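You operate a simulated robot arm through the tools that you are given. There is no shell and no other tool. Be economical: measure what you need, move in short steps, check, and stop when the job is done.

You are at the controls of a simulated robot arm. One attempt, no reset.

Task
Add one shot to the bag under the sugar hopper, stand it in its row and fit the orange clip.
Fine: the shuttle ends in the open.

The check looks at the end state, three seconds after you hand in, the way a careful person would. Anything else that was tipped, shoved, dropped, spilled or broken makes it a failure.

Robot
A 7-joint arm with a two-finger parallel gripper, fixed in place. Base frame: the origin is at the foot of the arm, x ahead of it, y to its left, z up; the work surface is at about z = 820. Units: mm, rad, N and s.
With the tool pointing down near the work surface it reaches from about 300 to 700 mm from the base axis. Its first joint turns from -1.152 to 1.152 rad. Payload 1.57 kg.
Tool frame: the origin (TCP) lies between the finger pads and is the grasp point; the fingertips stand 30 mm ahead of it; z points along the fingers, y is the line along which they close. Largest opening 110 mm; finger width 24, thickness 12; the body of the gripper, 48 by 112 mm, starts 78 mm behind the TCP.
Orientation is told as [roll, pitch, yaw] about the base's x, y, z axes, in that order, counted from this pose: with the fingers straight down and closing along the base's y, the tool's x points along the base's -x, its y along +y and its z along -z.

Tools
- The arm moves only by the tool servo_tool. Its argument "series" is one flat list of numbers, 7 for each row, row after row: the shift along the tool's x, y, z in units of 400 mm (1.0 is 400 mm), then the turn, a rotation vector about the tool's x, y, z in units of 60 degrees (1.0 is 60 degrees), then the finger opening in mm, from 0 to 110. In form: [tx, ty, tz, ax, ay, az, grip, tx, ty, tz, ax, ay, az, grip, ...]. A call has 1 to 8 rows; each row is the pose to reach, as a shift and turn from the pose commanded when the call began, along the tool's axes at that moment. A call with a number of a shift or a turn outside -1 to 1 is refused whole. Rows are played at 5 a second. More than 50 mm and 0.15 rad between two rows, or a gripper value outside its range, and nothing of the call is played. Where a pose cannot be reached the arm comes as near as it can. A force on the tool above 70 N (or 10 N above the force at the start of the call, whichever is more), or a blocked arm, ends the call early, and 0.2 s more pass. Each finger travels about 108 mm/s and halts on what it meets, pressing with about 42 N; the grip force reading is that of the motor and also rises with nothing between the fingers. The clock runs only during rows and for 0.2 s after the last one: add rows that repeat a pose to give the fingers time. The reply holds the time, the measured pose of the TCP, the force on the tool along the base axes, the opening and the grip force, in the units named above and with some noise.
- Cameras (640 x 400 px; columns grow to the right, rows downward): "scene" is fixed at [178, -410.1, 1398]; the picture's right is [0.57, -0.82, 0.00], its down [-0.53, -0.37, -0.76] and it looks along [0.62, 0.44, -0.65] (base axes); focal length 328 px, centre (320, 200). "wrist" rides on the gripper at [-36, 0, -80] in the tool frame; the picture's right is [0.00, -1.00, 0.00], its down [0.97, 0.00, -0.24] and it looks along [0.24, 0.00, 0.97] (tool axes); focal length 218 px, centre (320, 200).
- snapshot(camera): a new picture of that camera. The clock stands still meanwhile.
- pixel_to_xyz(camera, pixels): for up to 12 pixels [column, row] of the newest picture of that camera ("zoom" is the newest enlarged one), the place [x, y, z] in the base frame of the surface seen there, good to about 2 mm. The clock stands still meanwhile.
- close_up(camera, box): a new picture of the part [left, top, right, bottom] of that camera's present view, enlarged. The clock stands still meanwhile.
- finish_job(): hands the job in; it is judged then, once.

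Go step by step. Measure first, check grasps and placings, and put right what went wrong. The budget is 80 turns and 38 pictures, counting those below and the enlarged ones. Unless the task says otherwise, let go and move clear before handing in, and close with one line.

The tools are called as a command line: name --argument value ..., lists and objects as JSON in quotes. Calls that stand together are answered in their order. servo_tool: Moves the arm, as the interface text tells. Its arguments: {"type":"object","properties":{"series":{"type":"array","items":{"type":"number"}}},"required":["series"]} The other tools are called the same way: snapshot (camera) takes a picture; pixel_to_xyz (camera, pixels) gives the place of the surface under pixels of a picture; close_up (camera, box) takes an enlarged picture of a part of a camera's view; finish_job () hands the job in.

At the start:

```text
time_s: 0.0
eef_pos: [411.2, 136.4, 1155.0]
tool_rot: [0.001, -0.001, 0.001]
contact_force: [-0.2, -0.2, -0.4]
opening: 109.9
grip_force: 0.1
```

scene: 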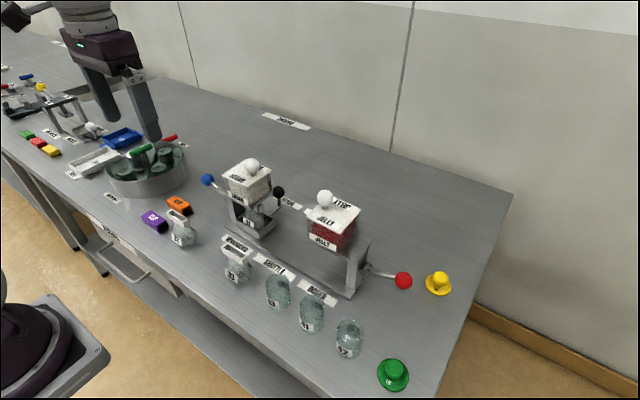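
wrist: 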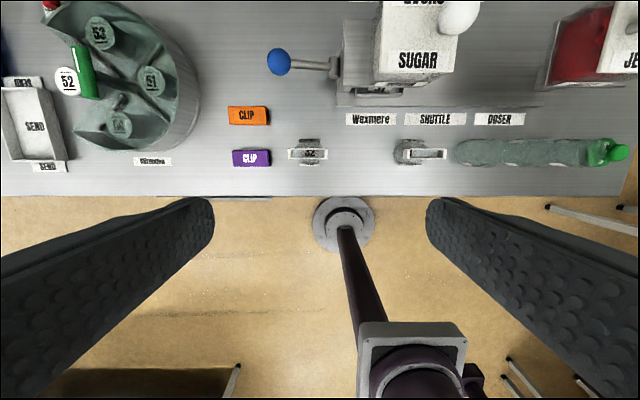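

The scene shows a sugar hopper (around 250,185), a jelly hopper (330,225), clips at (153,222) and (178,205), and small bags in a row. I'll enlarge these areas to see the details.

close_up --camera "scene" --box '[190, 140, 430, 290]'

close_up --camera "scene" --box '[130, 190, 290, 290]'

close_up --camera "scene" --box '[0, 60, 200, 210]'

close_up --camera "scene" --box '[200, 230, 460, 392]'

```text
2.67 times, centred on (310, 215) of scene
```

zoom: 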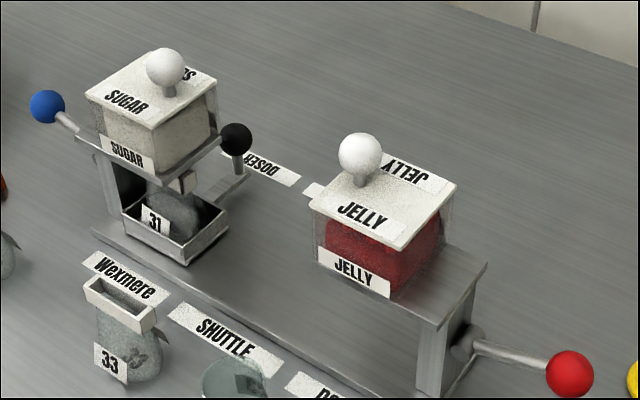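

```text
4.00 times, centred on (210, 240) of scene
```

zoom: 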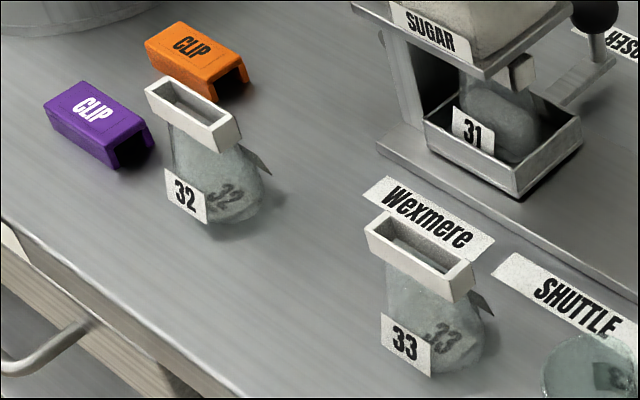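

```text
2.67 times, centred on (100, 135) of scene
```

zoom: 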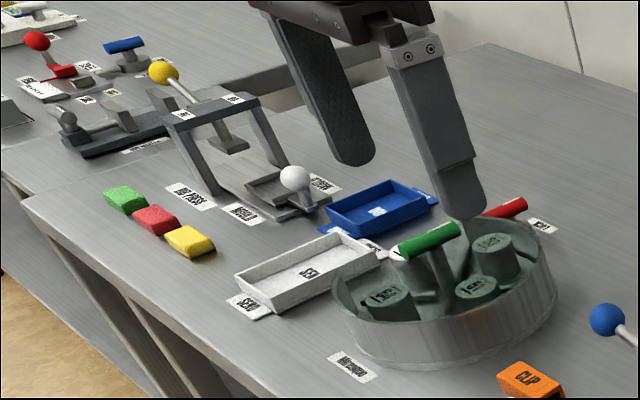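

```text
2.46 times, centred on (330, 311) of scene
```

zoom: 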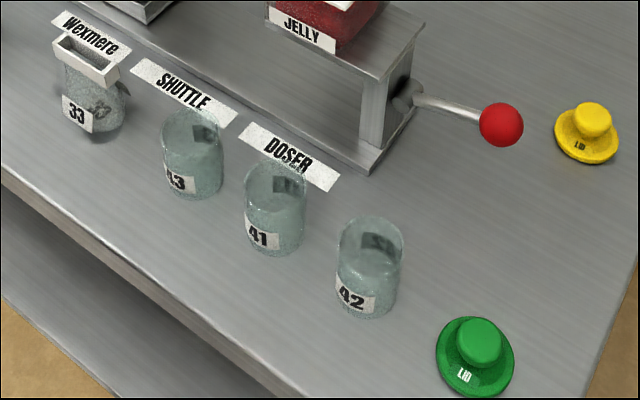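

Bag 31 sits in a tray (the shuttle) beneath the sugar hopper, with a blue knob and a black knob. I'll measure the key places before moving in for a better view.

snapshot --camera "scene"

pixel_to_xyz --camera "scene" --pixels '[[208, 179], [278, 191], [184, 215], [238, 247], [182, 244], [237, 283], [153, 218], [179, 202], [278, 292], [403, 281], [252, 165], [248, 222]]'

close_up --camera "scene" --box '[195, 150, 307, 250]'

```text
31 pictures are left
```

scene: 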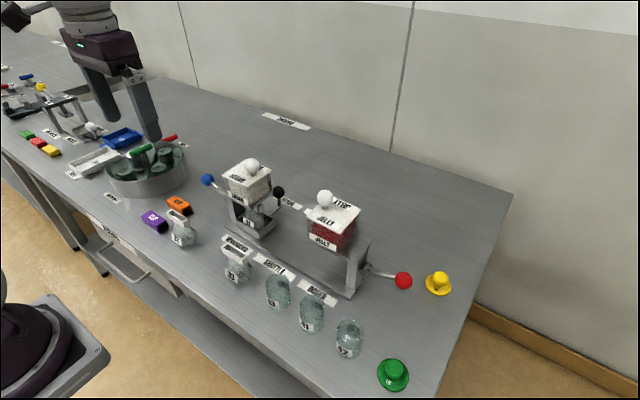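

```text
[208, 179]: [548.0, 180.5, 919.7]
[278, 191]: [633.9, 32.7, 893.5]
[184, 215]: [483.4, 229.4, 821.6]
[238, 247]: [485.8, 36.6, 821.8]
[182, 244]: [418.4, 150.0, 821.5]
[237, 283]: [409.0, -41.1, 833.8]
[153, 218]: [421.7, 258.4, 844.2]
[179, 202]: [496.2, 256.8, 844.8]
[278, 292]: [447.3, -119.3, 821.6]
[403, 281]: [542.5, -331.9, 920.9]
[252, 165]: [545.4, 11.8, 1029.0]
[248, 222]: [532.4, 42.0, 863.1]
```

```text
4.00 times, centred on (251, 200) of scene
```

zoom: 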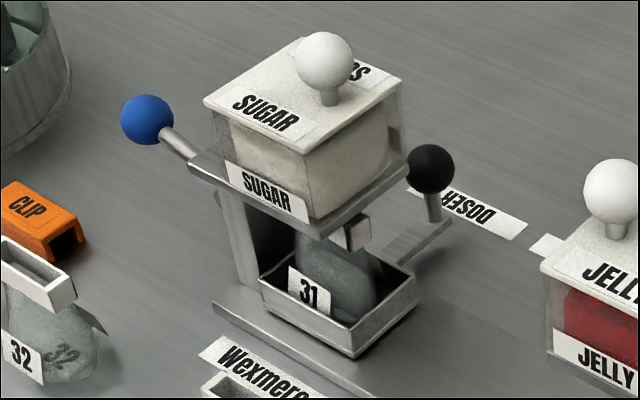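

close_up --camera "scene" --box '[200, 165, 248, 195]'

close_up --camera "scene" --box '[340, 230, 420, 300]'

servo_tool --series '[-0.1, -0.03, 0, 0, 0, 0, 110, -0.2, -0.06, 0, 0, 0, 0, 110, -0.3, -0.1, 0, 0, 0, 0, 110, -0.35, -0.12, 0, 0, 0, 0, 110]'

snapshot --camera "wrist"

```text
13.33 times, centred on (224, 180) of scene
```

zoom: 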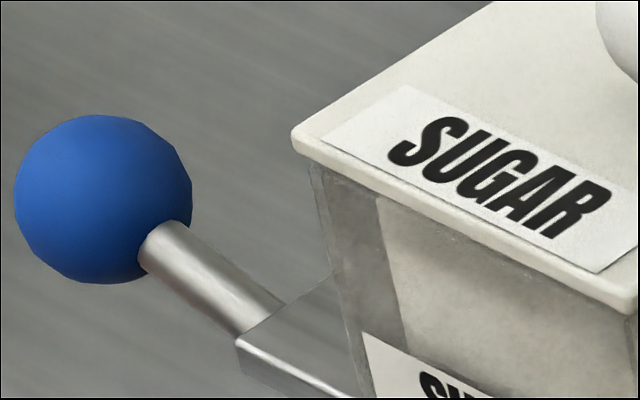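

```text
5.71 times, centred on (380, 265) of scene
```

zoom: 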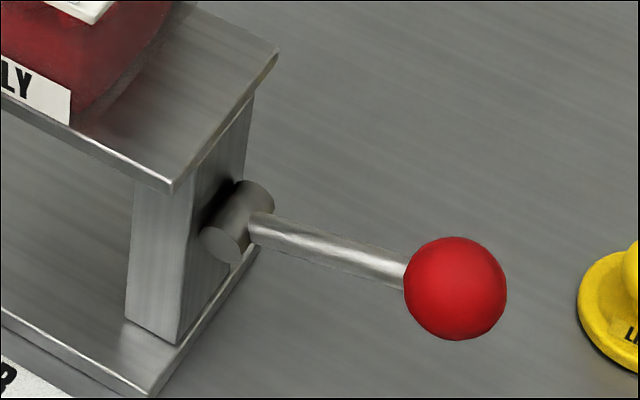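

```text
time_s: 1.0
eef_pos: [549.3, 88.4, 1151.1]
tool_rot: [0.0, 0.0, 0.001]
contact_force: [-0.3, 0.2, 0.6]
opening: 109.9
grip_force: 0.0
```

```text
27 pictures are left
```

wrist: 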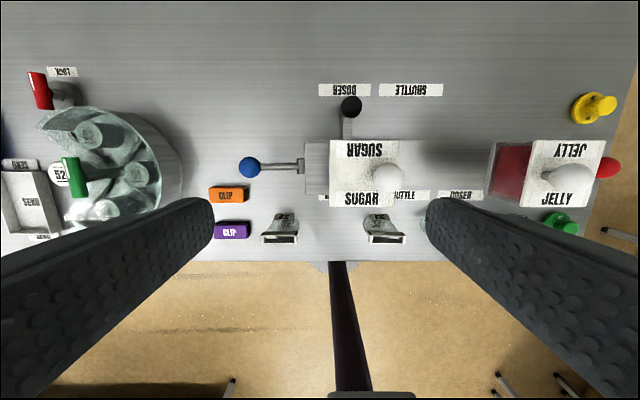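

The blue lever pivots on a hub along x and its rod sticks out along +y. The bags stand at y≈150 and -41, leaving a gap between them. I'll enlarge to measure the bags and clips.

close_up --camera "scene" --box '[135, 190, 263, 290]'

close_up --camera "wrist" --box '[200, 80, 456, 250]'

```text
4.00 times, centred on (199, 240) of scene
```

zoom: 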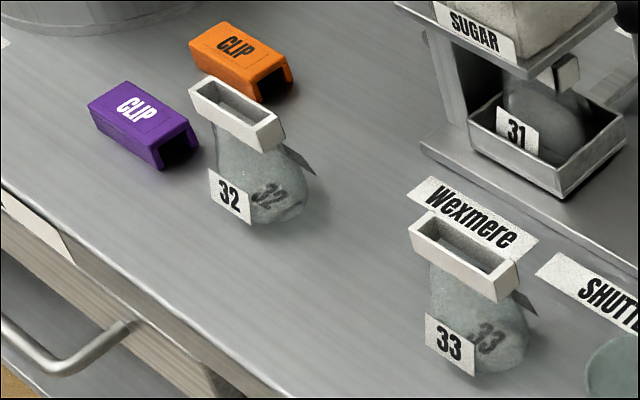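

```text
2.35 times, centred on (328, 165) of wrist
```

zoom: 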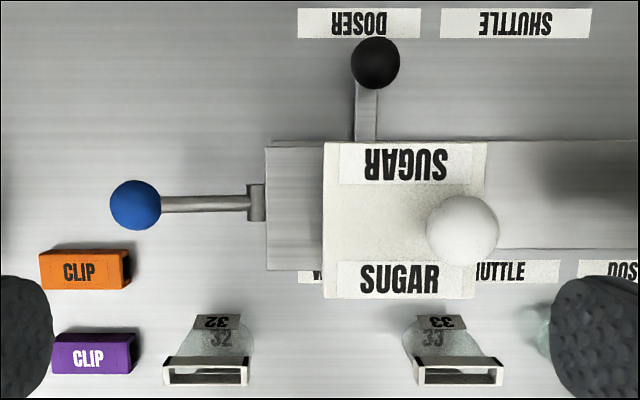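

pixel_to_xyz --camera "zoom" --pixels '[[44, 260], [118, 260], [44, 285], [118, 285], [168, 364], [247, 364], [418, 364], [500, 364], [135, 204], [256, 192], [375, 62], [365, 110]]'

pixel_to_xyz --camera "scene" --pixels '[[168, 212], [174, 210], [184.5, 225], [189.5, 222], [224, 245], [246, 258], [229, 199], [244, 207.5], [260, 178], [263, 187], [238, 214], [272, 222]]'

```text
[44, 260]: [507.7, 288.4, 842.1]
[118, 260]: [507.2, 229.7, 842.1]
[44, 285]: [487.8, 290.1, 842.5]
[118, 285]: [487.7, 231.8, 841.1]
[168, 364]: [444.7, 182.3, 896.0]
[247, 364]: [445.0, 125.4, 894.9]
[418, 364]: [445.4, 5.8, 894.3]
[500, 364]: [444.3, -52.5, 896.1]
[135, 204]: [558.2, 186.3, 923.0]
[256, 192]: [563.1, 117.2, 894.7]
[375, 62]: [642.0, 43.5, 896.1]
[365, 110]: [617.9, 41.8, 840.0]
```

```text
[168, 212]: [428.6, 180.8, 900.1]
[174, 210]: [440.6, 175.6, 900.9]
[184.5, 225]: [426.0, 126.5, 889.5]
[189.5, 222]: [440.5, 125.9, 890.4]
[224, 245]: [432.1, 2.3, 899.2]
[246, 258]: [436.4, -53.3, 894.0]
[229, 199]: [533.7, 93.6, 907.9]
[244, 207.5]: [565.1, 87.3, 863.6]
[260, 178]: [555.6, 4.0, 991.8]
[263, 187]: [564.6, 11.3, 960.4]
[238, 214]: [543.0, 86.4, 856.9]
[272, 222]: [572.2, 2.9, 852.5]
```

Bags 32 and 33 have mouth centres at about (435,153) and (435,-24), with mouth tops near z 900, so the free slot is about y=64. Before dosing, I'll check how bag 31 sits under the spout.

close_up --camera "scene" --box '[220, 180, 300, 240]'

pixel_to_xyz --camera "zoom" --pixels '[[305, 165], [330, 155], [150, 310], [270, 365], [440, 235], [195, 230], [280, 250], [200, 80], [60, 300], [500, 220], [300, 130], [130, 200]]'

```text
6.67 times, centred on (260, 210) of scene
```

zoom: 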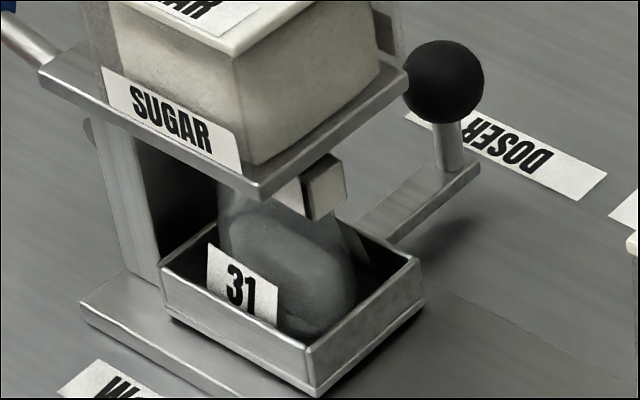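

```text
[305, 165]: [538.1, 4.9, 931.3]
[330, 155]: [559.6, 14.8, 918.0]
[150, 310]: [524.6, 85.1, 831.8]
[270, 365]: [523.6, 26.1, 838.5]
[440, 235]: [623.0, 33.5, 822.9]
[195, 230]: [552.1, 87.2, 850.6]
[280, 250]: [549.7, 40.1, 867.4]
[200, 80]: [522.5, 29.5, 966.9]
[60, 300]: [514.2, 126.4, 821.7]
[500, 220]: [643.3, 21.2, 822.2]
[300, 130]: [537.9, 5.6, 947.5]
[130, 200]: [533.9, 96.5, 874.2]
```

The bag's mouth is centred under the spout and the shuttle is docked. The blue ball centre is at about (556,191,909), so I'll close the fingers and move above it.

servo_tool --series '[-0.005, 0.11, 0, 0, 0, 0, 70, -0.0165, 0.22, 0, 0, 0, 0, 40, -0.0165, 0.256, 0.09, 0, 0, 0, 0, -0.0165, 0.256, 0.2, 0, 0, 0, 0, -0.0165, 0.256, 0.31, 0, 0, 0, 0, -0.0165, 0.256, 0.42, 0, 0, 0, 0, -0.0165, 0.256, 0.45, 0, 0, 0, 0]'

close_up --camera "scene" --box '[170, 120, 298, 220]'

```text
time_s: 2.6
eef_pos: [556.0, 192.0, 972.8]
tool_rot: [-0.001, -0.001, 0.0]
contact_force: [0.9, -0.9, 0.3]
opening: 0.0
grip_force: 21.4
```

```text
4.00 times, centred on (234, 170) of scene
```

zoom: 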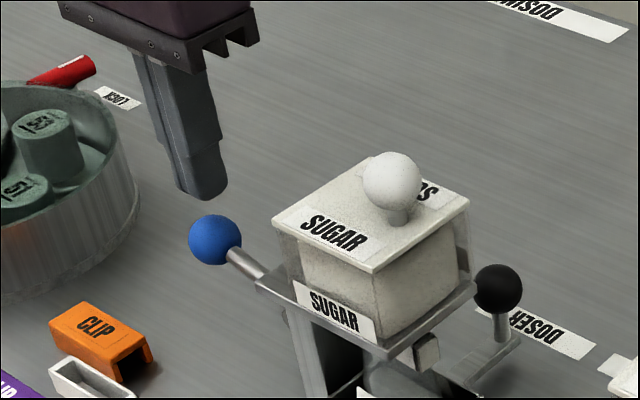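

The closed fingertips hang about 18 mm above the ball. I'll press down slowly and watch the force.

servo_tool --series '[0, 0, 0.03, 0, 0, 0, 0, 0, 0, 0.05, 0, 0, 0, 0, 0, 0, 0.07, 0, 0, 0, 0, 0, 0, 0.09, 0, 0, 0, 0, 0, 0, 0.11, 0, 0, 0, 0]'

close_up --camera "scene" --box '[170, 140, 298, 240]'

```text
time_s: 3.8
eef_pos: [557.3, 190.5, 929.1]
tool_rot: [-0.002, 0.001, 0.001]
contact_force: [-1.0, 1.4, 1.9]
opening: 0.0
grip_force: 21.5
```

```text
4.00 times, centred on (234, 190) of scene
```

zoom: 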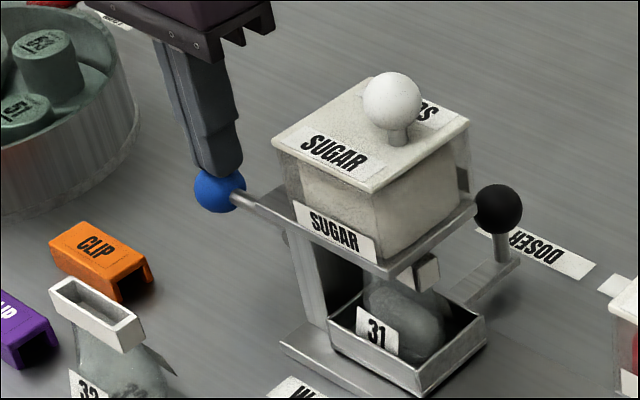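

The lever is following the fingertips with about 2 N of force, so I'll keep pressing toward its stop.

servo_tool --series '[0, 0, 0.02, 0, 0, 0, 0, 0, 0, 0.04, 0, 0, 0, 0, 0, 0, 0.06, 0, 0, 0, 0, 0, 0, 0.08, 0, 0, 0, 0]'

close_up --camera "scene" --box '[170, 140, 298, 240]'

```text
time_s: 4.7
eef_pos: [556.6, 191.2, 910.6]
tool_rot: [0.001, -0.004, -0.002]
contact_force: [-13.5, -4.8, 31.9]
opening: 0.1
grip_force: 21.4
stopped in row 4: the force on the tool passed its limit (the readings are from after the stop); the commanded pose is now the measured one
```

```text
4.00 times, centred on (234, 190) of scene
```

zoom: 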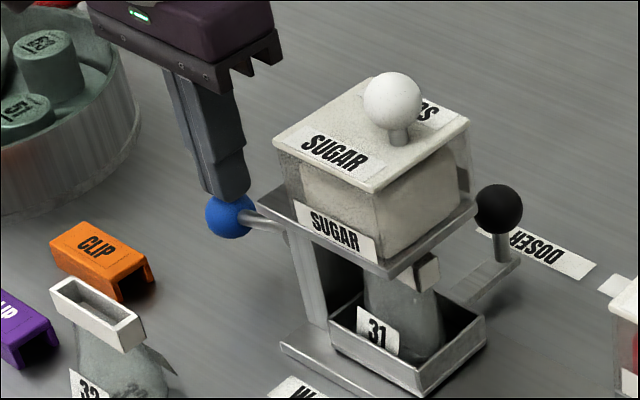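

The lever has hit its stop, and bag 31 now looks fuller at (400,310) of the enlargement. I'll lift off and see whether the lever returns by itself.

servo_tool --series '[0, 0, -0.04, 0, 0, 0, 0, 0, 0, -0.08, 0, 0, 0, 0, 0, 0, -0.16, 0, 0, 0, 0, 0, 0, -0.28, 0, 0, 0, 0, 0, 0, -0.38, 0, 0, 0, 0]'

close_up --camera "scene" --box '[170, 140, 298, 240]'

```text
time_s: 5.9
eef_pos: [556.5, 189.1, 1060.0]
tool_rot: [0.0, -0.005, 0.001]
contact_force: [-0.7, -0.2, -0.2]
opening: 0.0
grip_force: 21.4
```

```text
4.00 times, centred on (234, 190) of scene
```

zoom: 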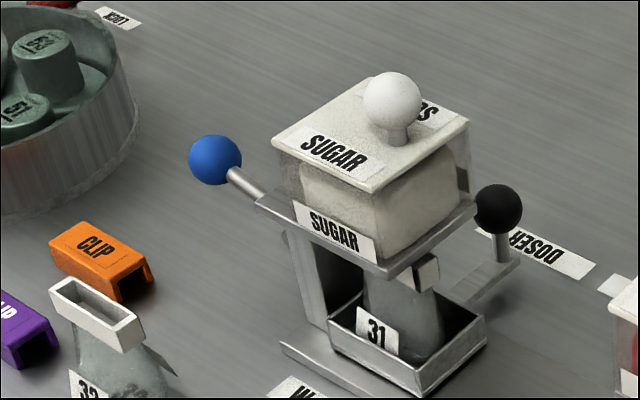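

The lever sprang back, so that is one shot given. Next is the shuttle's black knob at about (644,41,882): I'll go around behind the hopper and straddle it.

servo_tool --series '[-0.1125, 0, 0, 0, 0, 0, 20, -0.22, -0.02, 0, 0, 0, 0, 50, -0.222, -0.14, 0, 0, 0, 0, 70, -0.222, -0.26, 0, 0, 0, 0, 70, -0.222, -0.369, 0, 0, 0, 0, 70, -0.222, -0.369, 0.1, 0, 0, 0, 70]'

snapshot --camera "wrist"

```text
time_s: 7.3
eef_pos: [647.3, 42.8, 1019.4]
tool_rot: [0.0, -0.004, 0.001]
contact_force: [0.4, 0.1, -0.2]
opening: 70.0
grip_force: 0.0
out of reach, approached as far as the arm can: row 2
```

```text
19 pictures are left
```

wrist: 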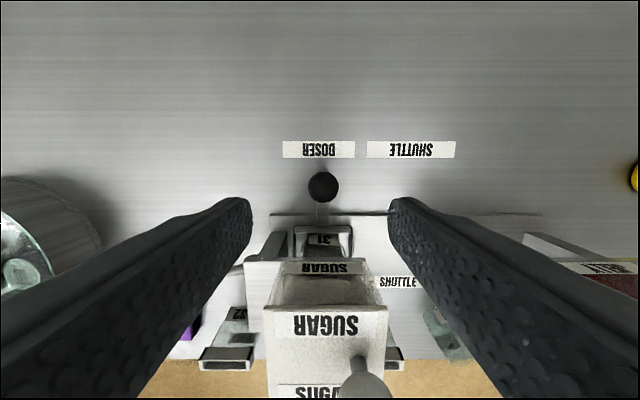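

pixel_to_xyz --camera "wrist" --pixels '[[323, 187], [322, 213], [270, 216], [540, 216], [583, 265], [246, 264]]'

```text
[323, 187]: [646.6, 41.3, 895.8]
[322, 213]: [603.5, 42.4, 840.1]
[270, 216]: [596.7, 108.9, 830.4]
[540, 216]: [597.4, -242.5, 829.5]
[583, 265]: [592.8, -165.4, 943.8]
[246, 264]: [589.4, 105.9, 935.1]
```

The ball is centred between the fingers at (646,41). I'll descend and close gently on it.

servo_tool --series '[0.005, -0.003, 0.11, 0, 0, 0, 70, 0.005, -0.003, 0.22, 0, 0, 0, 70, 0.005, -0.003, 0.325, 0, 0, 0, 70, 0.005, -0.003, 0.325, 0, 0, 0, 40, 0.005, -0.003, 0.325, 0, 0, 0, 28, 0.005, -0.003, 0.325, 0, 0, 0, 28]'

```text
time_s: 8.7
eef_pos: [644.4, 41.7, 889.2]
tool_rot: [0.001, -0.004, -0.001]
contact_force: [1.4, -0.7, -7.7]
opening: 31.4
grip_force: 40.5
```

I'm holding the knob (opening 31.4). I'll slide the shuttle slowly along -y to the middle, starting with a short move.

servo_tool --series '[0, -0.01, 0, 0, 0, 0, 28, 0, -0.025, 0, 0, 0, 0, 28, 0, -0.045, 0, 0, 0, 0, 28, 0, -0.07, 0, 0, 0, 0, 28, 0, -0.095, 0, 0, 0, 0, 28, 0, -0.12, 0, 0, 0, 0, 28]'

close_up --camera "scene" --box '[200, 140, 360, 260]'

```text
time_s: 9.9
eef_pos: [644.4, 22.9, 891.3]
tool_rot: [0.019, 0.001, -0.005]
contact_force: [16.9, 19.2, 3.0]
opening: 31.6
grip_force: 40.1
stopped in row 5: the force on the tool passed its limit (the readings are from after the stop); the commanded pose is now the measured one
```

```text
3.33 times, centred on (280, 200) of scene
```

zoom: 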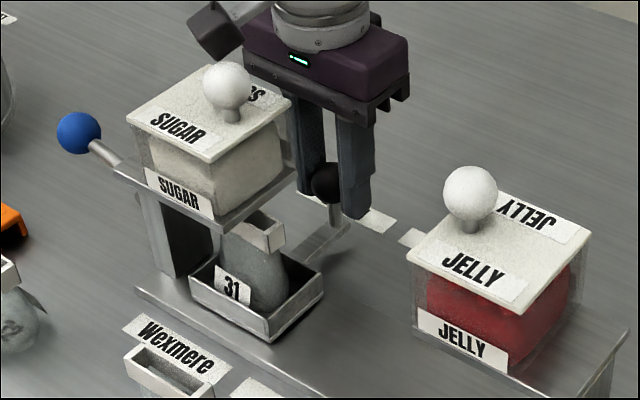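

The tray moved about 19 mm (seen at (265,300)) and then the force limit tripped, perhaps from drag at speed or from jamming. I'll continue more slowly and watch the force.

servo_tool --series '[0, 0, 0, 0, 0, 0, 28, 0, -0.006, 0, 0, 0, 0, 28, 0, -0.012, 0, 0, 0, 0, 28, 0, -0.018, 0, 0, 0, 0, 28]'

```text
time_s: 10.8
eef_pos: [645.2, 23.8, 889.5]
tool_rot: [0.03, -0.001, -0.007]
contact_force: [8.8, 17.1, 6.5]
opening: 31.5
grip_force: 40.4
stopped in row 4: the force on the tool passed its limit (the readings are from after the stop); the commanded pose is now the measured one
```

It is blocked at y≈23 with about 17 N reacting. I'll look closely for what is in the way.

close_up --camera "scene" --box '[235, 185, 315, 245]'

snapshot --camera "wrist"

```text
6.67 times, centred on (275, 215) of scene
```

zoom: 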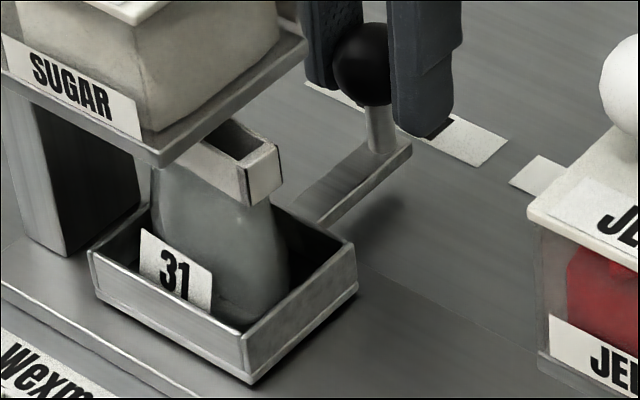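

```text
16 pictures are left
```

wrist: 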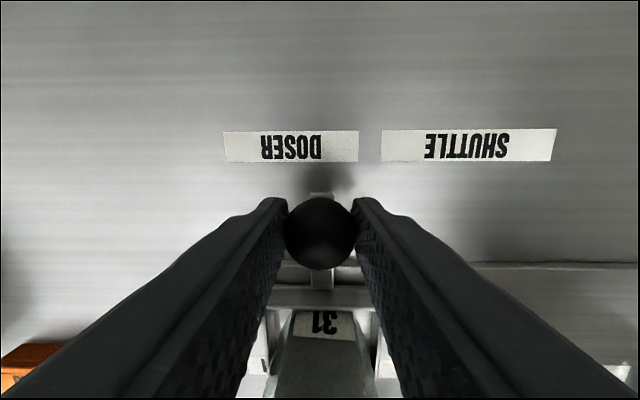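

Nothing visible is jammed and the bag stands upright. I'll ease back a few mm to find the free travel and read the resisting force.

servo_tool --series '[0, 0.005, 0, 0, 0, 0, 28, 0, 0.01, 0, 0, 0, 0, 28, 0, 0.015, 0, 0, 0, 0, 28, 0, 0.015, 0, 0, 0, 0, 28]'

servo_tool --series '[0, -0.004, 0, 0, 0, 0, 28, 0, -0.008, 0, 0, 0, 0, 28, 0, -0.008, 0, 0, 0, 0, 28]'

```text
time_s: 11.8
eef_pos: [644.5, 27.8, 891.4]
tool_rot: [0.028, -0.001, -0.006]
contact_force: [-3.8, -0.8, 0.4]
opening: 31.2
grip_force: 40.0
```

```text
time_s: 12.7
eef_pos: [645.2, 24.8, 890.4]
tool_rot: [0.031, 0.0, -0.005]
contact_force: [-4.7, 3.1, -2.0]
opening: 31.2
grip_force: 39.8
```

There is about 3 N of free slide and then a hard stop near y=23. I'll look at the whole scene in case the arm itself touches the hopper lid knob.

snapshot --camera "scene"

pixel_to_xyz --camera "scene" --pixels '[[248, 153], [248, 144], [262, 148], [252, 163], [272, 134], [300, 150], [285, 100], [256, 150], [275, 212], [260, 209], [265, 204], [257, 208]]'

```text
15 pictures are left
```

scene: 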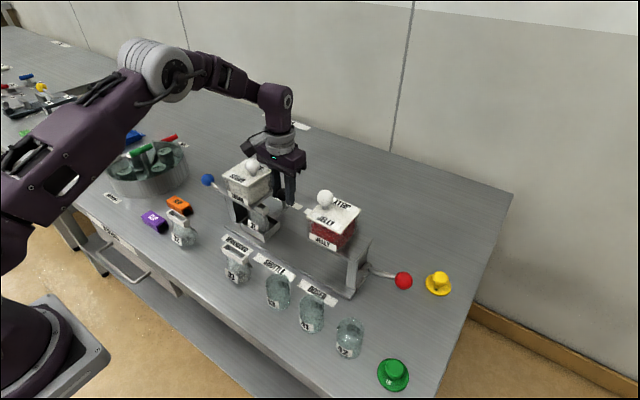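

```text
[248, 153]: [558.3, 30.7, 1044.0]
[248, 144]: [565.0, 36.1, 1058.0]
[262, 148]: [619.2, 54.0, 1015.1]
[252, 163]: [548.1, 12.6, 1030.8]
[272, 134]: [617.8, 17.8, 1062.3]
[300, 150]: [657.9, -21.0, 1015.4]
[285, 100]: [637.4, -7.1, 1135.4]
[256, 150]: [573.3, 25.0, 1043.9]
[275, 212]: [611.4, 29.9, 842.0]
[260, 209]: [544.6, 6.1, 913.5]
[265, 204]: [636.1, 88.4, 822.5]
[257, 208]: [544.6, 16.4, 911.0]
```

A dark box on the hand, at about (565,33,1045) near pixel (248,148), is right up against the sugar lid knob, so the arm is what's blocked and not the shuttle. I'll back off, open, lift and tilt the hand outward to clear that knob.

servo_tool --series '[0, 0.015, 0, 0, 0, 0, 31, 0, 0.015, 0, 0, 0, 0, 45, 0, 0.015, -0.02, 0, 0, 0, 46, 0, 0.015, -0.04, 0.0286, 0.05, 0, 46, 0, 0.015, -0.045, 0.0286, 0.1146, 0, 46, 0, 0.015, -0.045, 0.0286, 0.1146, 0, 46]'

close_up --camera "scene" --box '[215, 110, 335, 200]'

pixel_to_xyz --camera "zoom" --pixels '[[200, 275], [180, 260]]'

```text
time_s: 14.1
eef_pos: [644.8, 29.4, 908.6]
tool_rot: [-0.002, 0.12, -0.003]
contact_force: [0.3, -1.2, 0.4]
opening: 46.1
grip_force: 0.0
```

```text
4.44 times, centred on (275, 155) of scene
```

zoom: 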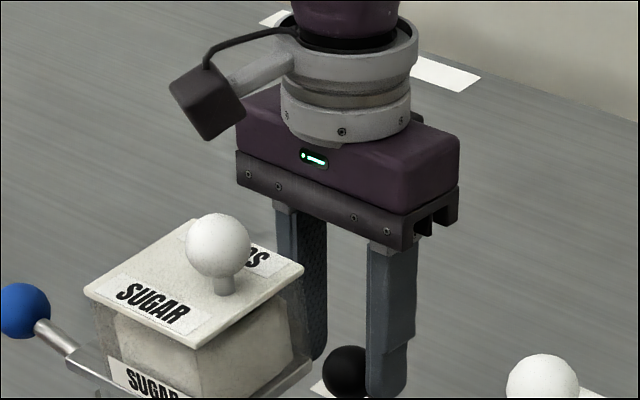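

```text
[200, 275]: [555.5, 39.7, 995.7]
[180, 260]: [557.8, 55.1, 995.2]
```

The box now sits clear above the lid knob. I'll grip the ball again with the pad ends and slide on slowly.

servo_tool --series '[0, 0, 0, 0, 0, 0, 36, 0, 0, 0, 0, 0, 0, 28, 0, -0.01, 0, 0, 0, 0, 28, 0, -0.03, 0, 0, 0, 0, 28, 0, -0.05, 0, 0, 0, 0, 28, 0, -0.07, 0, 0, 0, 0, 28, 0, -0.09, 0, 0, 0, 0, 28]'

close_up --camera "scene" --box '[215, 130, 335, 250]'

```text
time_s: 15.7
eef_pos: [644.1, -6.3, 908.0]
tool_rot: [-0.004, 0.121, -0.004]
contact_force: [-10.3, -0.2, 0.0]
opening: 31.5
grip_force: 40.3
```

```text
3.33 times, centred on (275, 190) of scene
```

zoom: 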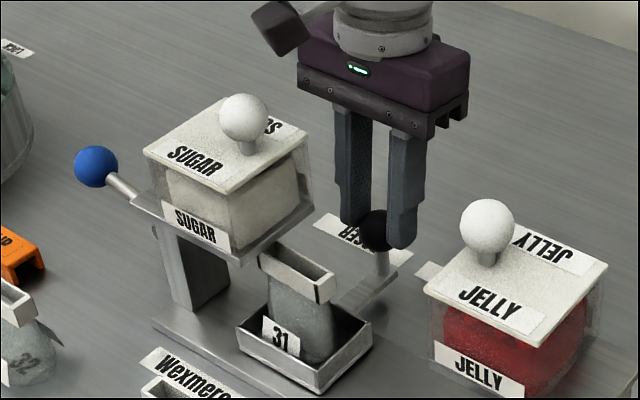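

The shuttle slides freely now and the bag is upright. I'll continue to y≈-69.

servo_tool --series '[0, -0.02, 0, 0, 0, 0, 28, 0, -0.042, 0, 0, 0, 0, 28, 0, -0.065, 0, 0, 0, 0, 28, 0, -0.088, 0, 0, 0, 0, 28, 0, -0.11, 0, 0, 0, 0, 28, 0, -0.13, 0, 0, 0, 0, 28, 0, -0.147, 0, 0, 0, 0, 28, 0, -0.157, 0, 0, 0, 0, 28]'

servo_tool --series '[0, 0, 0, 0, 0, 0, 40, 0, 0, 0, 0, 0, 0, 60, 0, 0, -0.1, 0, 0, 0, 60, 0, 0, -0.22, 0, -0.05, 0, 60, 0, 0, -0.34, 0, -0.1146, 0, 60, 0, 0, -0.44, 0, -0.1146, 0, 60, 0, 0, -0.54, 0, -0.1146, 0, 60]'

snapshot --camera "wrist"

close_up --camera "scene" --box '[215, 150, 375, 270]'

```text
time_s: 17.4
eef_pos: [644.1, -69.8, 907.4]
tool_rot: [-0.002, 0.116, -0.003]
contact_force: [-11.9, 0.1, -3.2]
opening: 31.3
grip_force: 40.2
```

```text
time_s: 19.1
eef_pos: [651.9, -68.1, 1103.8]
tool_rot: [-0.002, 0.001, -0.001]
contact_force: [0.1, 0.5, 0.2]
opening: 60.2
grip_force: 0.1
out of reach, approached as far as the arm can: row 6, 7
```

```text
12 pictures are left
```

wrist: 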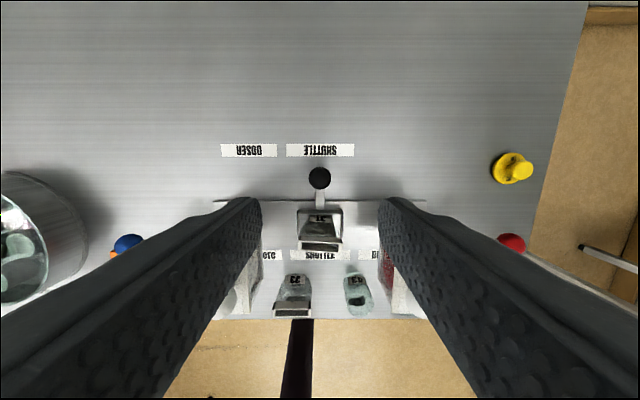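

```text
3.33 times, centred on (295, 210) of scene
```

zoom: 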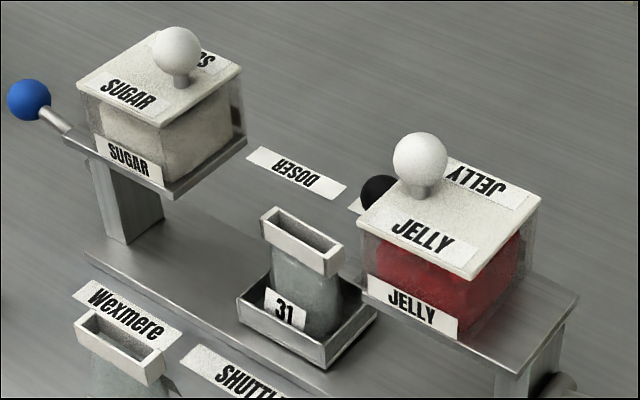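

The shuttle is in the open and bag 31 stands upright in it. I'll measure its mouth and the gap between the hoppers.

pixel_to_xyz --camera "zoom" --pixels '[[264, 214], [275, 208], [341, 243], [328, 258], [328, 264], [265, 222], [244, 140], [360, 220], [362, 290], [170, 192], [300, 240], [240, 310]]'

pixel_to_xyz --camera "wrist" --pixels '[[298, 245], [341, 245], [299, 236], [341, 237], [319, 249], [392, 270], [262, 255]]'

```text
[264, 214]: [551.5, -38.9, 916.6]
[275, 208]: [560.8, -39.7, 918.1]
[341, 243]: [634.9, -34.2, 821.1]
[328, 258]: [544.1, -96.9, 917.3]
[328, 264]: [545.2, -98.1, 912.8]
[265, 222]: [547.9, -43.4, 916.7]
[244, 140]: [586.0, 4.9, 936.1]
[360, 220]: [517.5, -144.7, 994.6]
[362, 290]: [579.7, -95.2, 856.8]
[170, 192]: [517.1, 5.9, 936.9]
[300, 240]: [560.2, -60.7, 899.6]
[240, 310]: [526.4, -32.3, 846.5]
```

```text
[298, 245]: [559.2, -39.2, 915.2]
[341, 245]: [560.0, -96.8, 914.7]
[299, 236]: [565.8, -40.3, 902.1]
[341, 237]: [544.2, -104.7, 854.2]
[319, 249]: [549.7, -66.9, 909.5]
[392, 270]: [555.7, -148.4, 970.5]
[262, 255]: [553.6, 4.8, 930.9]
```

Bag 31's mouth is centred at (553,-68.5) with its top at z 917, and the hopper gap runs from y 5 to -146, so there is room. I'll move over it and descend with fingers at 82 mm.

servo_tool --series '[0.1, 0, 0, 0, 0, 0, 82, 0.2, 0, 0, 0, 0, 0, 82, 0.247, 0, 0.06, 0, 0, 0, 82, 0.247, 0, 0.17, 0, 0, 0, 82, 0.247, 0, 0.27, 0, 0, 0, 82, 0.247, 0, 0.35, 0, 0, 0, 82]'

close_up --camera "scene" --box '[215, 130, 375, 250]'

```text
time_s: 20.4
eef_pos: [651.2, -67.9, 1103.4]
tool_rot: [-0.005, 0.001, 0.001]
contact_force: [-0.1, 0.5, 1.4]
opening: 81.9
grip_force: 0.0
out of reach, approached as far as the arm can: row 1, 2, 3, 4, 5, 6
```

```text
3.33 times, centred on (295, 190) of scene
```

zoom: 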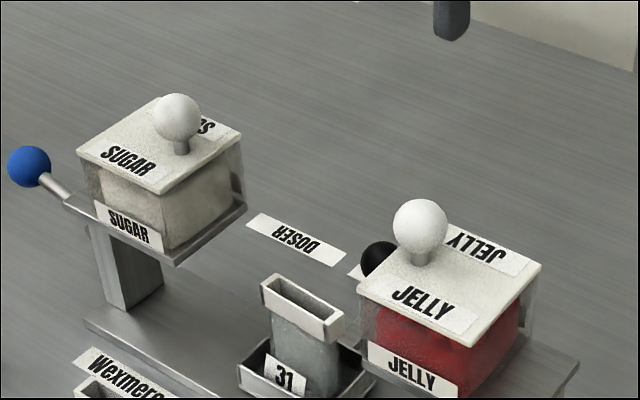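

The arm did not move because it is stretched to its limit. I'll come down a little and inward in smaller steps.

servo_tool --series '[0, 0, 0.06, 0, 0, 0, 82, 0.02, 0, 0.1, 0, 0, 0, 82, 0.05, 0, 0.14, 0, 0, 0, 82]'

```text
time_s: 21.2
eef_pos: [629.0, -70.9, 1044.2]
tool_rot: [-0.001, 0.001, -0.005]
contact_force: [0.2, -0.1, -0.3]
opening: 81.9
grip_force: 0.0
```

It's free again at (629,-71,1044). I'll go inward over the bag and then straight down.

servo_tool --series '[0.1, 0.006, 0, 0, 0, 0, 82, 0.19, 0.006, 0, 0, 0, 0, 82, 0.19, 0.006, 0.1, 0, 0, 0, 82, 0.19, 0.006, 0.2, 0, 0, 0, 82, 0.19, 0.006, 0.2, 0, 0, 0, 82]'

close_up --camera "scene" --box '[215, 130, 375, 250]'

```text
time_s: 22.4
eef_pos: [551.7, -69.3, 964.3]
tool_rot: [-0.002, -0.002, -0.003]
contact_force: [-0.3, 0.2, -0.6]
opening: 82.2
grip_force: 0.0
```

```text
3.33 times, centred on (295, 190) of scene
```

zoom: 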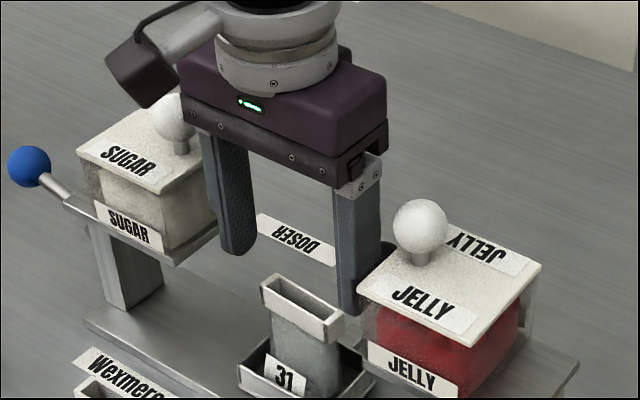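

The fingers are lined up on either side of the mouth. I'll go down 50 mm and close.

servo_tool --series '[-0.003, 0.002, 0.06, 0, 0, 0, 82, -0.003, 0.002, 0.126, 0, 0, 0, 82, -0.003, 0.002, 0.126, 0, 0, 0, 68, -0.003, 0.002, 0.126, 0, 0, 0, 60, -0.003, 0.002, 0.126, 0, 0, 0, 54, -0.003, 0.002, 0.126, 0, 0, 0, 54]'

close_up --camera "scene" --box '[235, 150, 355, 250]'

```text
time_s: 23.9
eef_pos: [554.2, -68.8, 914.5]
tool_rot: [-0.002, -0.001, -0.004]
contact_force: [-0.5, -0.4, -0.7]
opening: 59.6
grip_force: 41.6
```

```text
4.00 times, centred on (295, 200) of scene
```

zoom: 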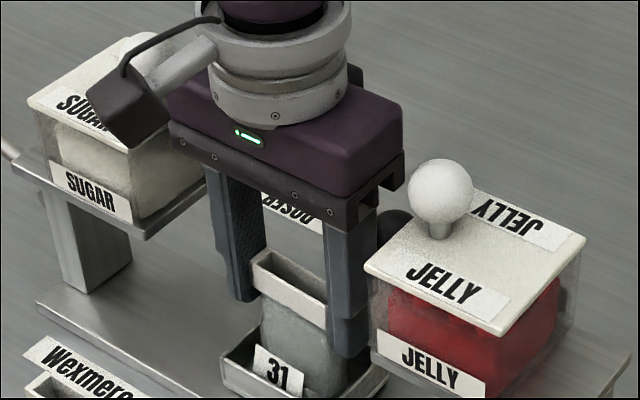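

The bag is held (opening 59.6). I'll lift straight up slowly to clear the tray and lids.

servo_tool --series '[0, 0, -0.015, 0, 0, 0, 54, 0, 0, -0.05, 0, 0, 0, 54, 0, 0, -0.09, 0, 0, 0, 54, 0, 0, -0.135, 0, 0, 0, 54, 0, 0, -0.18, 0, 0, 0, 54, 0, 0, -0.22, 0, 0, 0, 54, 0, 0, -0.24, 0, 0, 0, 54]'

servo_tool --series '[0.03, 0, 0, 0, 0, 0, 54, 0.07, 0, 0, 0, 0, 0, 54, 0.12, 0, 0, 0, 0, 0, 54, 0.17, 0, 0, 0, 0, 0, 54, 0.22, 0, 0, 0, 0, 0, 54, 0.26, 0, 0, 0, 0, 0, 54, 0.285, 0, 0, 0, 0, 0, 54, 0.295, 0, 0, 0, 0, 0, 54]'

```text
time_s: 25.4
eef_pos: [554.7, -69.2, 1008.5]
tool_rot: [-0.002, 0.001, -0.004]
contact_force: [0.2, -0.3, 0.0]
opening: 59.6
grip_force: 42.0
```

```text
time_s: 27.2
eef_pos: [435.4, -69.2, 1008.4]
tool_rot: [-0.002, 0.0, -0.004]
contact_force: [0.5, 0.2, -0.7]
opening: 59.5
grip_force: 42.2
```

The bag is out front at (435,-69,1008). I'll move along +y to the free slot at y≈64.

servo_tool --series '[0, 0.03, 0, 0, 0, 0, 54, 0, 0.08, 0, 0, 0, 0, 54, 0, 0.14, 0, 0, 0, 0, 54, 0, 0.2, 0, 0, 0, 0, 54, 0, 0.26, 0, 0, 0, 0, 54, 0, 0.305, 0, 0, 0, 0, 54, 0, 0.327, 0, 0, 0, 0, 54, 0, 0.334, 0, 0, 0, 0, 54]'

close_up --camera "scene" --box '[130, 140, 310, 290]'

```text
time_s: 29.1
eef_pos: [436.1, 63.5, 1008.3]
tool_rot: [0.0, 0.0, -0.002]
contact_force: [0.5, 0.1, -0.4]
opening: 59.5
grip_force: 42.4
```

```text
2.67 times, centred on (220, 215) of scene
```

zoom: 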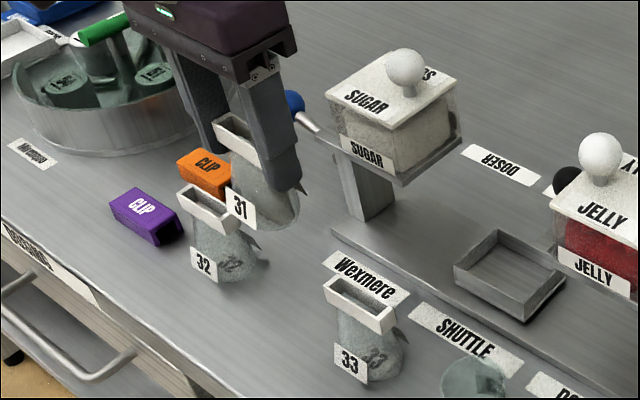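

Bag 31 hangs intact over the gap between 32 and 33. I'll lower it slowly.

servo_tool --series '[0, 0.002, 0.05, 0, 0, 0, 54, 0, 0.002, 0.11, 0, 0, 0, 54, 0, 0.002, 0.17, 0, 0, 0, 54, 0, 0.002, 0.22, 0, 0, 0, 54, 0, 0.002, 0.25, 0, 0, 0, 54, 0, 0.002, 0.262, 0, 0, 0, 54, 0, 0.002, 0.27, 0, 0, 0, 54, 0, 0.002, 0.274, 0, 0, 0, 54]'

```text
time_s: 30.9
eef_pos: [436.1, 65.5, 898.7]
tool_rot: [-0.002, -0.001, -0.004]
contact_force: [0.2, 0.5, -1.8]
opening: 59.4
grip_force: 41.9
```

servo_tool --series '[0, 0, 0.003, 0, 0, 0, 54, 0, 0, 0.005, 0, 0, 0, 54, 0, 0, 0.005, 0, 0, 0, 54]'

close_up --camera "scene" --box '[150, 180, 270, 290]'

```text
time_s: 31.6
eef_pos: [437.0, 64.7, 896.9]
tool_rot: [0.0, 0.001, -0.003]
contact_force: [-1.0, -0.1, -0.7]
opening: 59.3
grip_force: 41.5
```

```text
3.64 times, centred on (210, 235) of scene
```

zoom: 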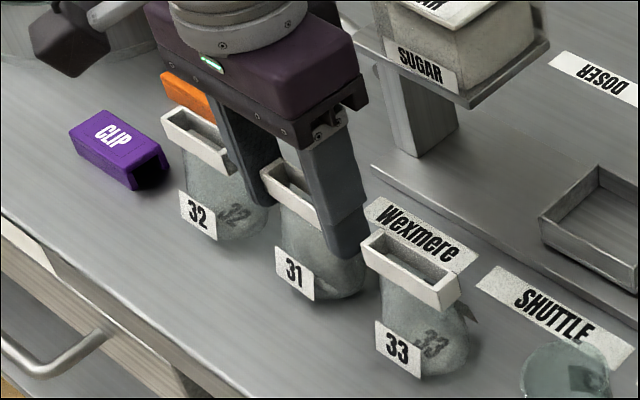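

pixel_to_xyz --camera "zoom" --pixels '[[270, 178], [290, 198], [366, 240], [400, 265], [168, 116], [200, 135], [281, 160], [180, 108]]'

servo_tool --series '[0, 0, 0.003, 0, 0, 0, 54, 0, 0, 0.005, 0, 0, 0, 54, 0, 0, 0.005, 0, 0, 0, 54]'

```text
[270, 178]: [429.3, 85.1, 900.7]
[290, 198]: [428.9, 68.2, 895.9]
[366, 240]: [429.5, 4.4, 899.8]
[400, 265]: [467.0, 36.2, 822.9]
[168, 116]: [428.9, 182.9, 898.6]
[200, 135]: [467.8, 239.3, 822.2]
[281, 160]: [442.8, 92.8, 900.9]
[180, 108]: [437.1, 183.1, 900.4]
```

```text
time_s: 32.5
eef_pos: [436.5, 65.8, 895.5]
tool_rot: [-0.002, -0.001, -0.005]
contact_force: [-2.0, 0.5, 26.1]
opening: 59.4
grip_force: 42.2
```

It has touched down (26 N up, TCP 895.5), in line with its neighbours at x≈429. I'll ease off, open and rise.

servo_tool --series '[0, 0, -0.003, 0, 0, 0, 56, 0, 0, -0.003, 0, 0, 0, 64, 0, 0, -0.003, 0, 0, 0, 72, 0, 0, -0.003, 0, 0, 0, 72, 0, 0, -0.05, 0, 0, 0, 72, 0, 0, -0.15, 0, 0, 0, 72, 0, 0, -0.27, 0, 0, 0, 72]'

close_up --camera "scene" --box '[130, 170, 270, 290]'

pixel_to_xyz --camera "zoom" --pixels '[[312, 215], [326, 205], [388, 245], [402, 236], [112, 110], [150, 85], [190, 115]]'

```text
time_s: 34.0
eef_pos: [437.7, 63.2, 1002.2]
tool_rot: [-0.001, 0.001, -0.004]
contact_force: [0.3, -0.3, -1.0]
opening: 72.3
grip_force: 0.0
```

```text
3.33 times, centred on (200, 230) of scene
```

zoom: 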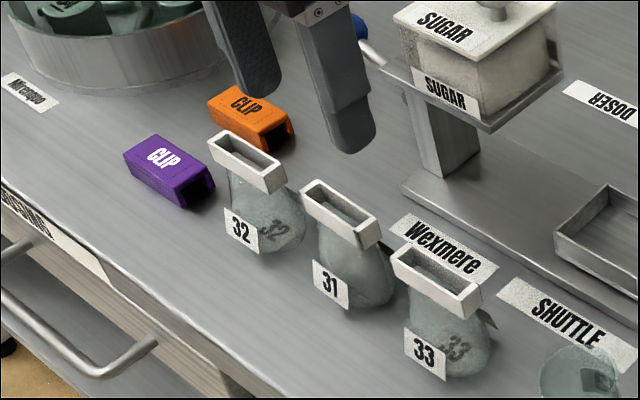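

```text
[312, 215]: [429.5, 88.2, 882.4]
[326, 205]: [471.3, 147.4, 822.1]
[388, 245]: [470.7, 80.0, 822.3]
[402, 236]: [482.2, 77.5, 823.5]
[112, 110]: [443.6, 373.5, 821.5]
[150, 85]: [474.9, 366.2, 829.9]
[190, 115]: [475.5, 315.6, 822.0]
```

Bag 31 stands neatly in the row. Now I'll go over the orange clip at (497,260) while turning the tool about its axis to close along x.

servo_tool --series '[-0.02, 0.07, 0, 0, 0, 0.13, 72, -0.04, 0.14, 0, 0, 0, 0.26, 72, -0.06, 0.21, 0, 0, 0, 0.39, 72, -0.08, 0.28, 0, 0, 0, 0.52, 72, -0.1, 0.35, 0, 0, 0, 0.65, 72, -0.12, 0.42, 0, 0, 0, 0.78, 72, -0.148, 0.492, 0, 0, 0, 0.91, 72]'

```text
time_s: 35.6
eef_pos: [497.5, 260.4, 1003.0]
tool_rot: [0.0, -0.003, -0.96]
contact_force: [-0.3, 0.4, -0.6]
opening: 72.0
grip_force: 0.1
```

Position is good; another 0.61 rad of turn remains.

servo_tool --series '[0, 0, 0, 0, 0, 0.12, 60, 0, 0, 0, 0, 0, 0.24, 60, 0, 0, 0.03, 0, 0, 0.36, 60, 0, 0, 0.06, 0, 0, 0.48, 60, 0, 0, 0.1, 0, 0, 0.583, 60]'

close_up --camera "wrist" --box '[160, 100, 480, 300]'

```text
time_s: 36.9
eef_pos: [497.2, 261.6, 963.5]
tool_rot: [0.0, -0.002, -1.569]
contact_force: [-0.5, 0.7, 0.2]
opening: 60.2
grip_force: 0.1
```

```text
2.00 times, centred on (320, 200) of wrist
```

zoom: 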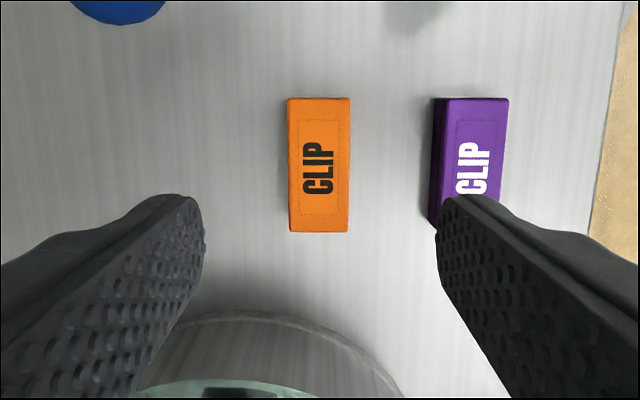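

pixel_to_xyz --camera "zoom" --pixels '[[292, 103], [346, 103], [294, 228], [345, 227], [320, 120], [440, 105], [504, 105], [300, 315], [318, 165]]'

```text
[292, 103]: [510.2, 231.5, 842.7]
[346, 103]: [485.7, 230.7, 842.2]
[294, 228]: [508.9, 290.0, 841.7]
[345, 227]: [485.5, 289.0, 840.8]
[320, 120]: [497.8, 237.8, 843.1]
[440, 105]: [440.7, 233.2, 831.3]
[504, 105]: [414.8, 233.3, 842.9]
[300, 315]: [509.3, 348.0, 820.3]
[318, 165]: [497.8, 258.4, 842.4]
```

The clip spans x 485–510 and y 230–291 with its top at z 842, and the purple clip is well clear. I'll descend and grip its upper walls.

servo_tool --series '[-0.003, 0.001, 0.1, 0, 0, 0, 60, -0.003, 0.001, 0.2, 0, 0, 0, 60, -0.003, 0.001, 0.264, 0, 0, 0, 60, -0.003, 0.001, 0.264, 0, 0, 0, 40, -0.003, 0.001, 0.264, 0, 0, 0, 28, -0.003, 0.001, 0.264, 0, 0, 0, 20, -0.003, 0.001, 0.264, 0, 0, 0, 20]'

```text
time_s: 38.5
eef_pos: [496.9, 259.7, 857.4]
tool_rot: [0.001, -0.001, -1.568]
contact_force: [-0.1, -0.7, -0.1]
opening: 27.7
grip_force: 37.7
```

The clip is held (27.7 mm). I'll lift and carry it over the bag.

servo_tool --series '[0, 0, -0.03, 0, 0, 0, 20, 0, 0, -0.1, 0, 0, 0, 20, 0, 0, -0.2, 0, 0, 0, 20, 0, 0, -0.29, 0, 0, 0, 20]'

servo_tool --series '[-0.06, -0.02, 0, 0, 0, 0, 20, -0.14, -0.04, 0, 0, 0, 0, 20, -0.22, -0.07, 0, 0, 0, 0, 20, -0.3, -0.1, 0, 0, 0, 0, 20, -0.38, -0.13, 0, 0, 0, 0, 20, -0.45, -0.15, 0, 0, 0, 0, 20, -0.487, -0.152, 0, 0, 0, 0, 20, -0.487, -0.152, 0, 0, 0, 0, 20]'

snapshot --camera "wrist"

close_up --camera "scene" --box '[160, 170, 256, 270]'

```text
time_s: 39.5
eef_pos: [497.1, 261.5, 973.3]
tool_rot: [0.001, -0.003, -1.566]
contact_force: [0.9, 0.5, 0.3]
opening: 27.6
grip_force: 38.7
```

```text
time_s: 41.2
eef_pos: [436.0, 64.1, 973.9]
tool_rot: [-0.001, -0.002, -1.567]
contact_force: [0.2, -0.4, -0.6]
opening: 27.6
grip_force: 38.2
```

```text
3 pictures are left
```

wrist: 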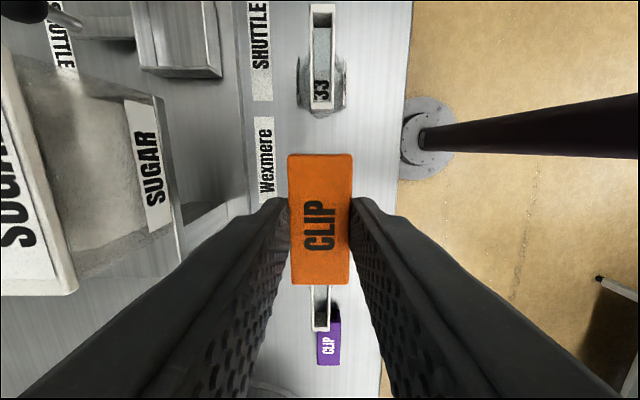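

```text
4.00 times, centred on (208, 220) of scene
```

zoom: 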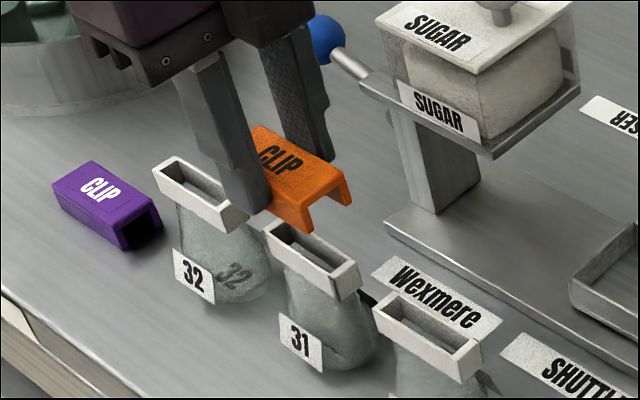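

The clip hangs level above bag 31. I'll measure the mouth rim to set the final alignment.

pixel_to_xyz --camera "zoom" --pixels '[[265, 236], [269, 230], [277, 224], [283, 222], [335, 276], [340, 275], [349, 269], [357, 264], [320, 243], [300, 258], [275, 205], [320, 185]]'

pixel_to_xyz --camera "wrist" --pixels '[[312, 30], [332, 30], [322, 107], [322, 6], [314, 290], [327, 290], [290, 200], [348, 200], [320, 158], [320, 282], [313, 328], [330, 328]]'

```text
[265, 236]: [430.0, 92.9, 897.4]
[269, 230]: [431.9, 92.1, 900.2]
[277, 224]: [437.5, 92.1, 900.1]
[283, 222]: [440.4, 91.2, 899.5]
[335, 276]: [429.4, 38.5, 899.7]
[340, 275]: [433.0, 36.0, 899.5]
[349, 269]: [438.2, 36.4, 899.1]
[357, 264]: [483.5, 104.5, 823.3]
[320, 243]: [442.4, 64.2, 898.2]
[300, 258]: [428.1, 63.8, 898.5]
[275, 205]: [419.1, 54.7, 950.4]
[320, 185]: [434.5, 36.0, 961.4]
```

```text
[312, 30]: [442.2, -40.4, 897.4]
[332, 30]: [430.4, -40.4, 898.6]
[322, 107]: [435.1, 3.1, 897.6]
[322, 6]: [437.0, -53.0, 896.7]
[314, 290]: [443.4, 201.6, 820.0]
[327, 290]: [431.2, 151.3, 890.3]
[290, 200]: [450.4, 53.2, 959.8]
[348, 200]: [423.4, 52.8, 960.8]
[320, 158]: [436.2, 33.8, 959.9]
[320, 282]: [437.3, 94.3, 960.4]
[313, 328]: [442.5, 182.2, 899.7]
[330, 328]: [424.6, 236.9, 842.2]
```

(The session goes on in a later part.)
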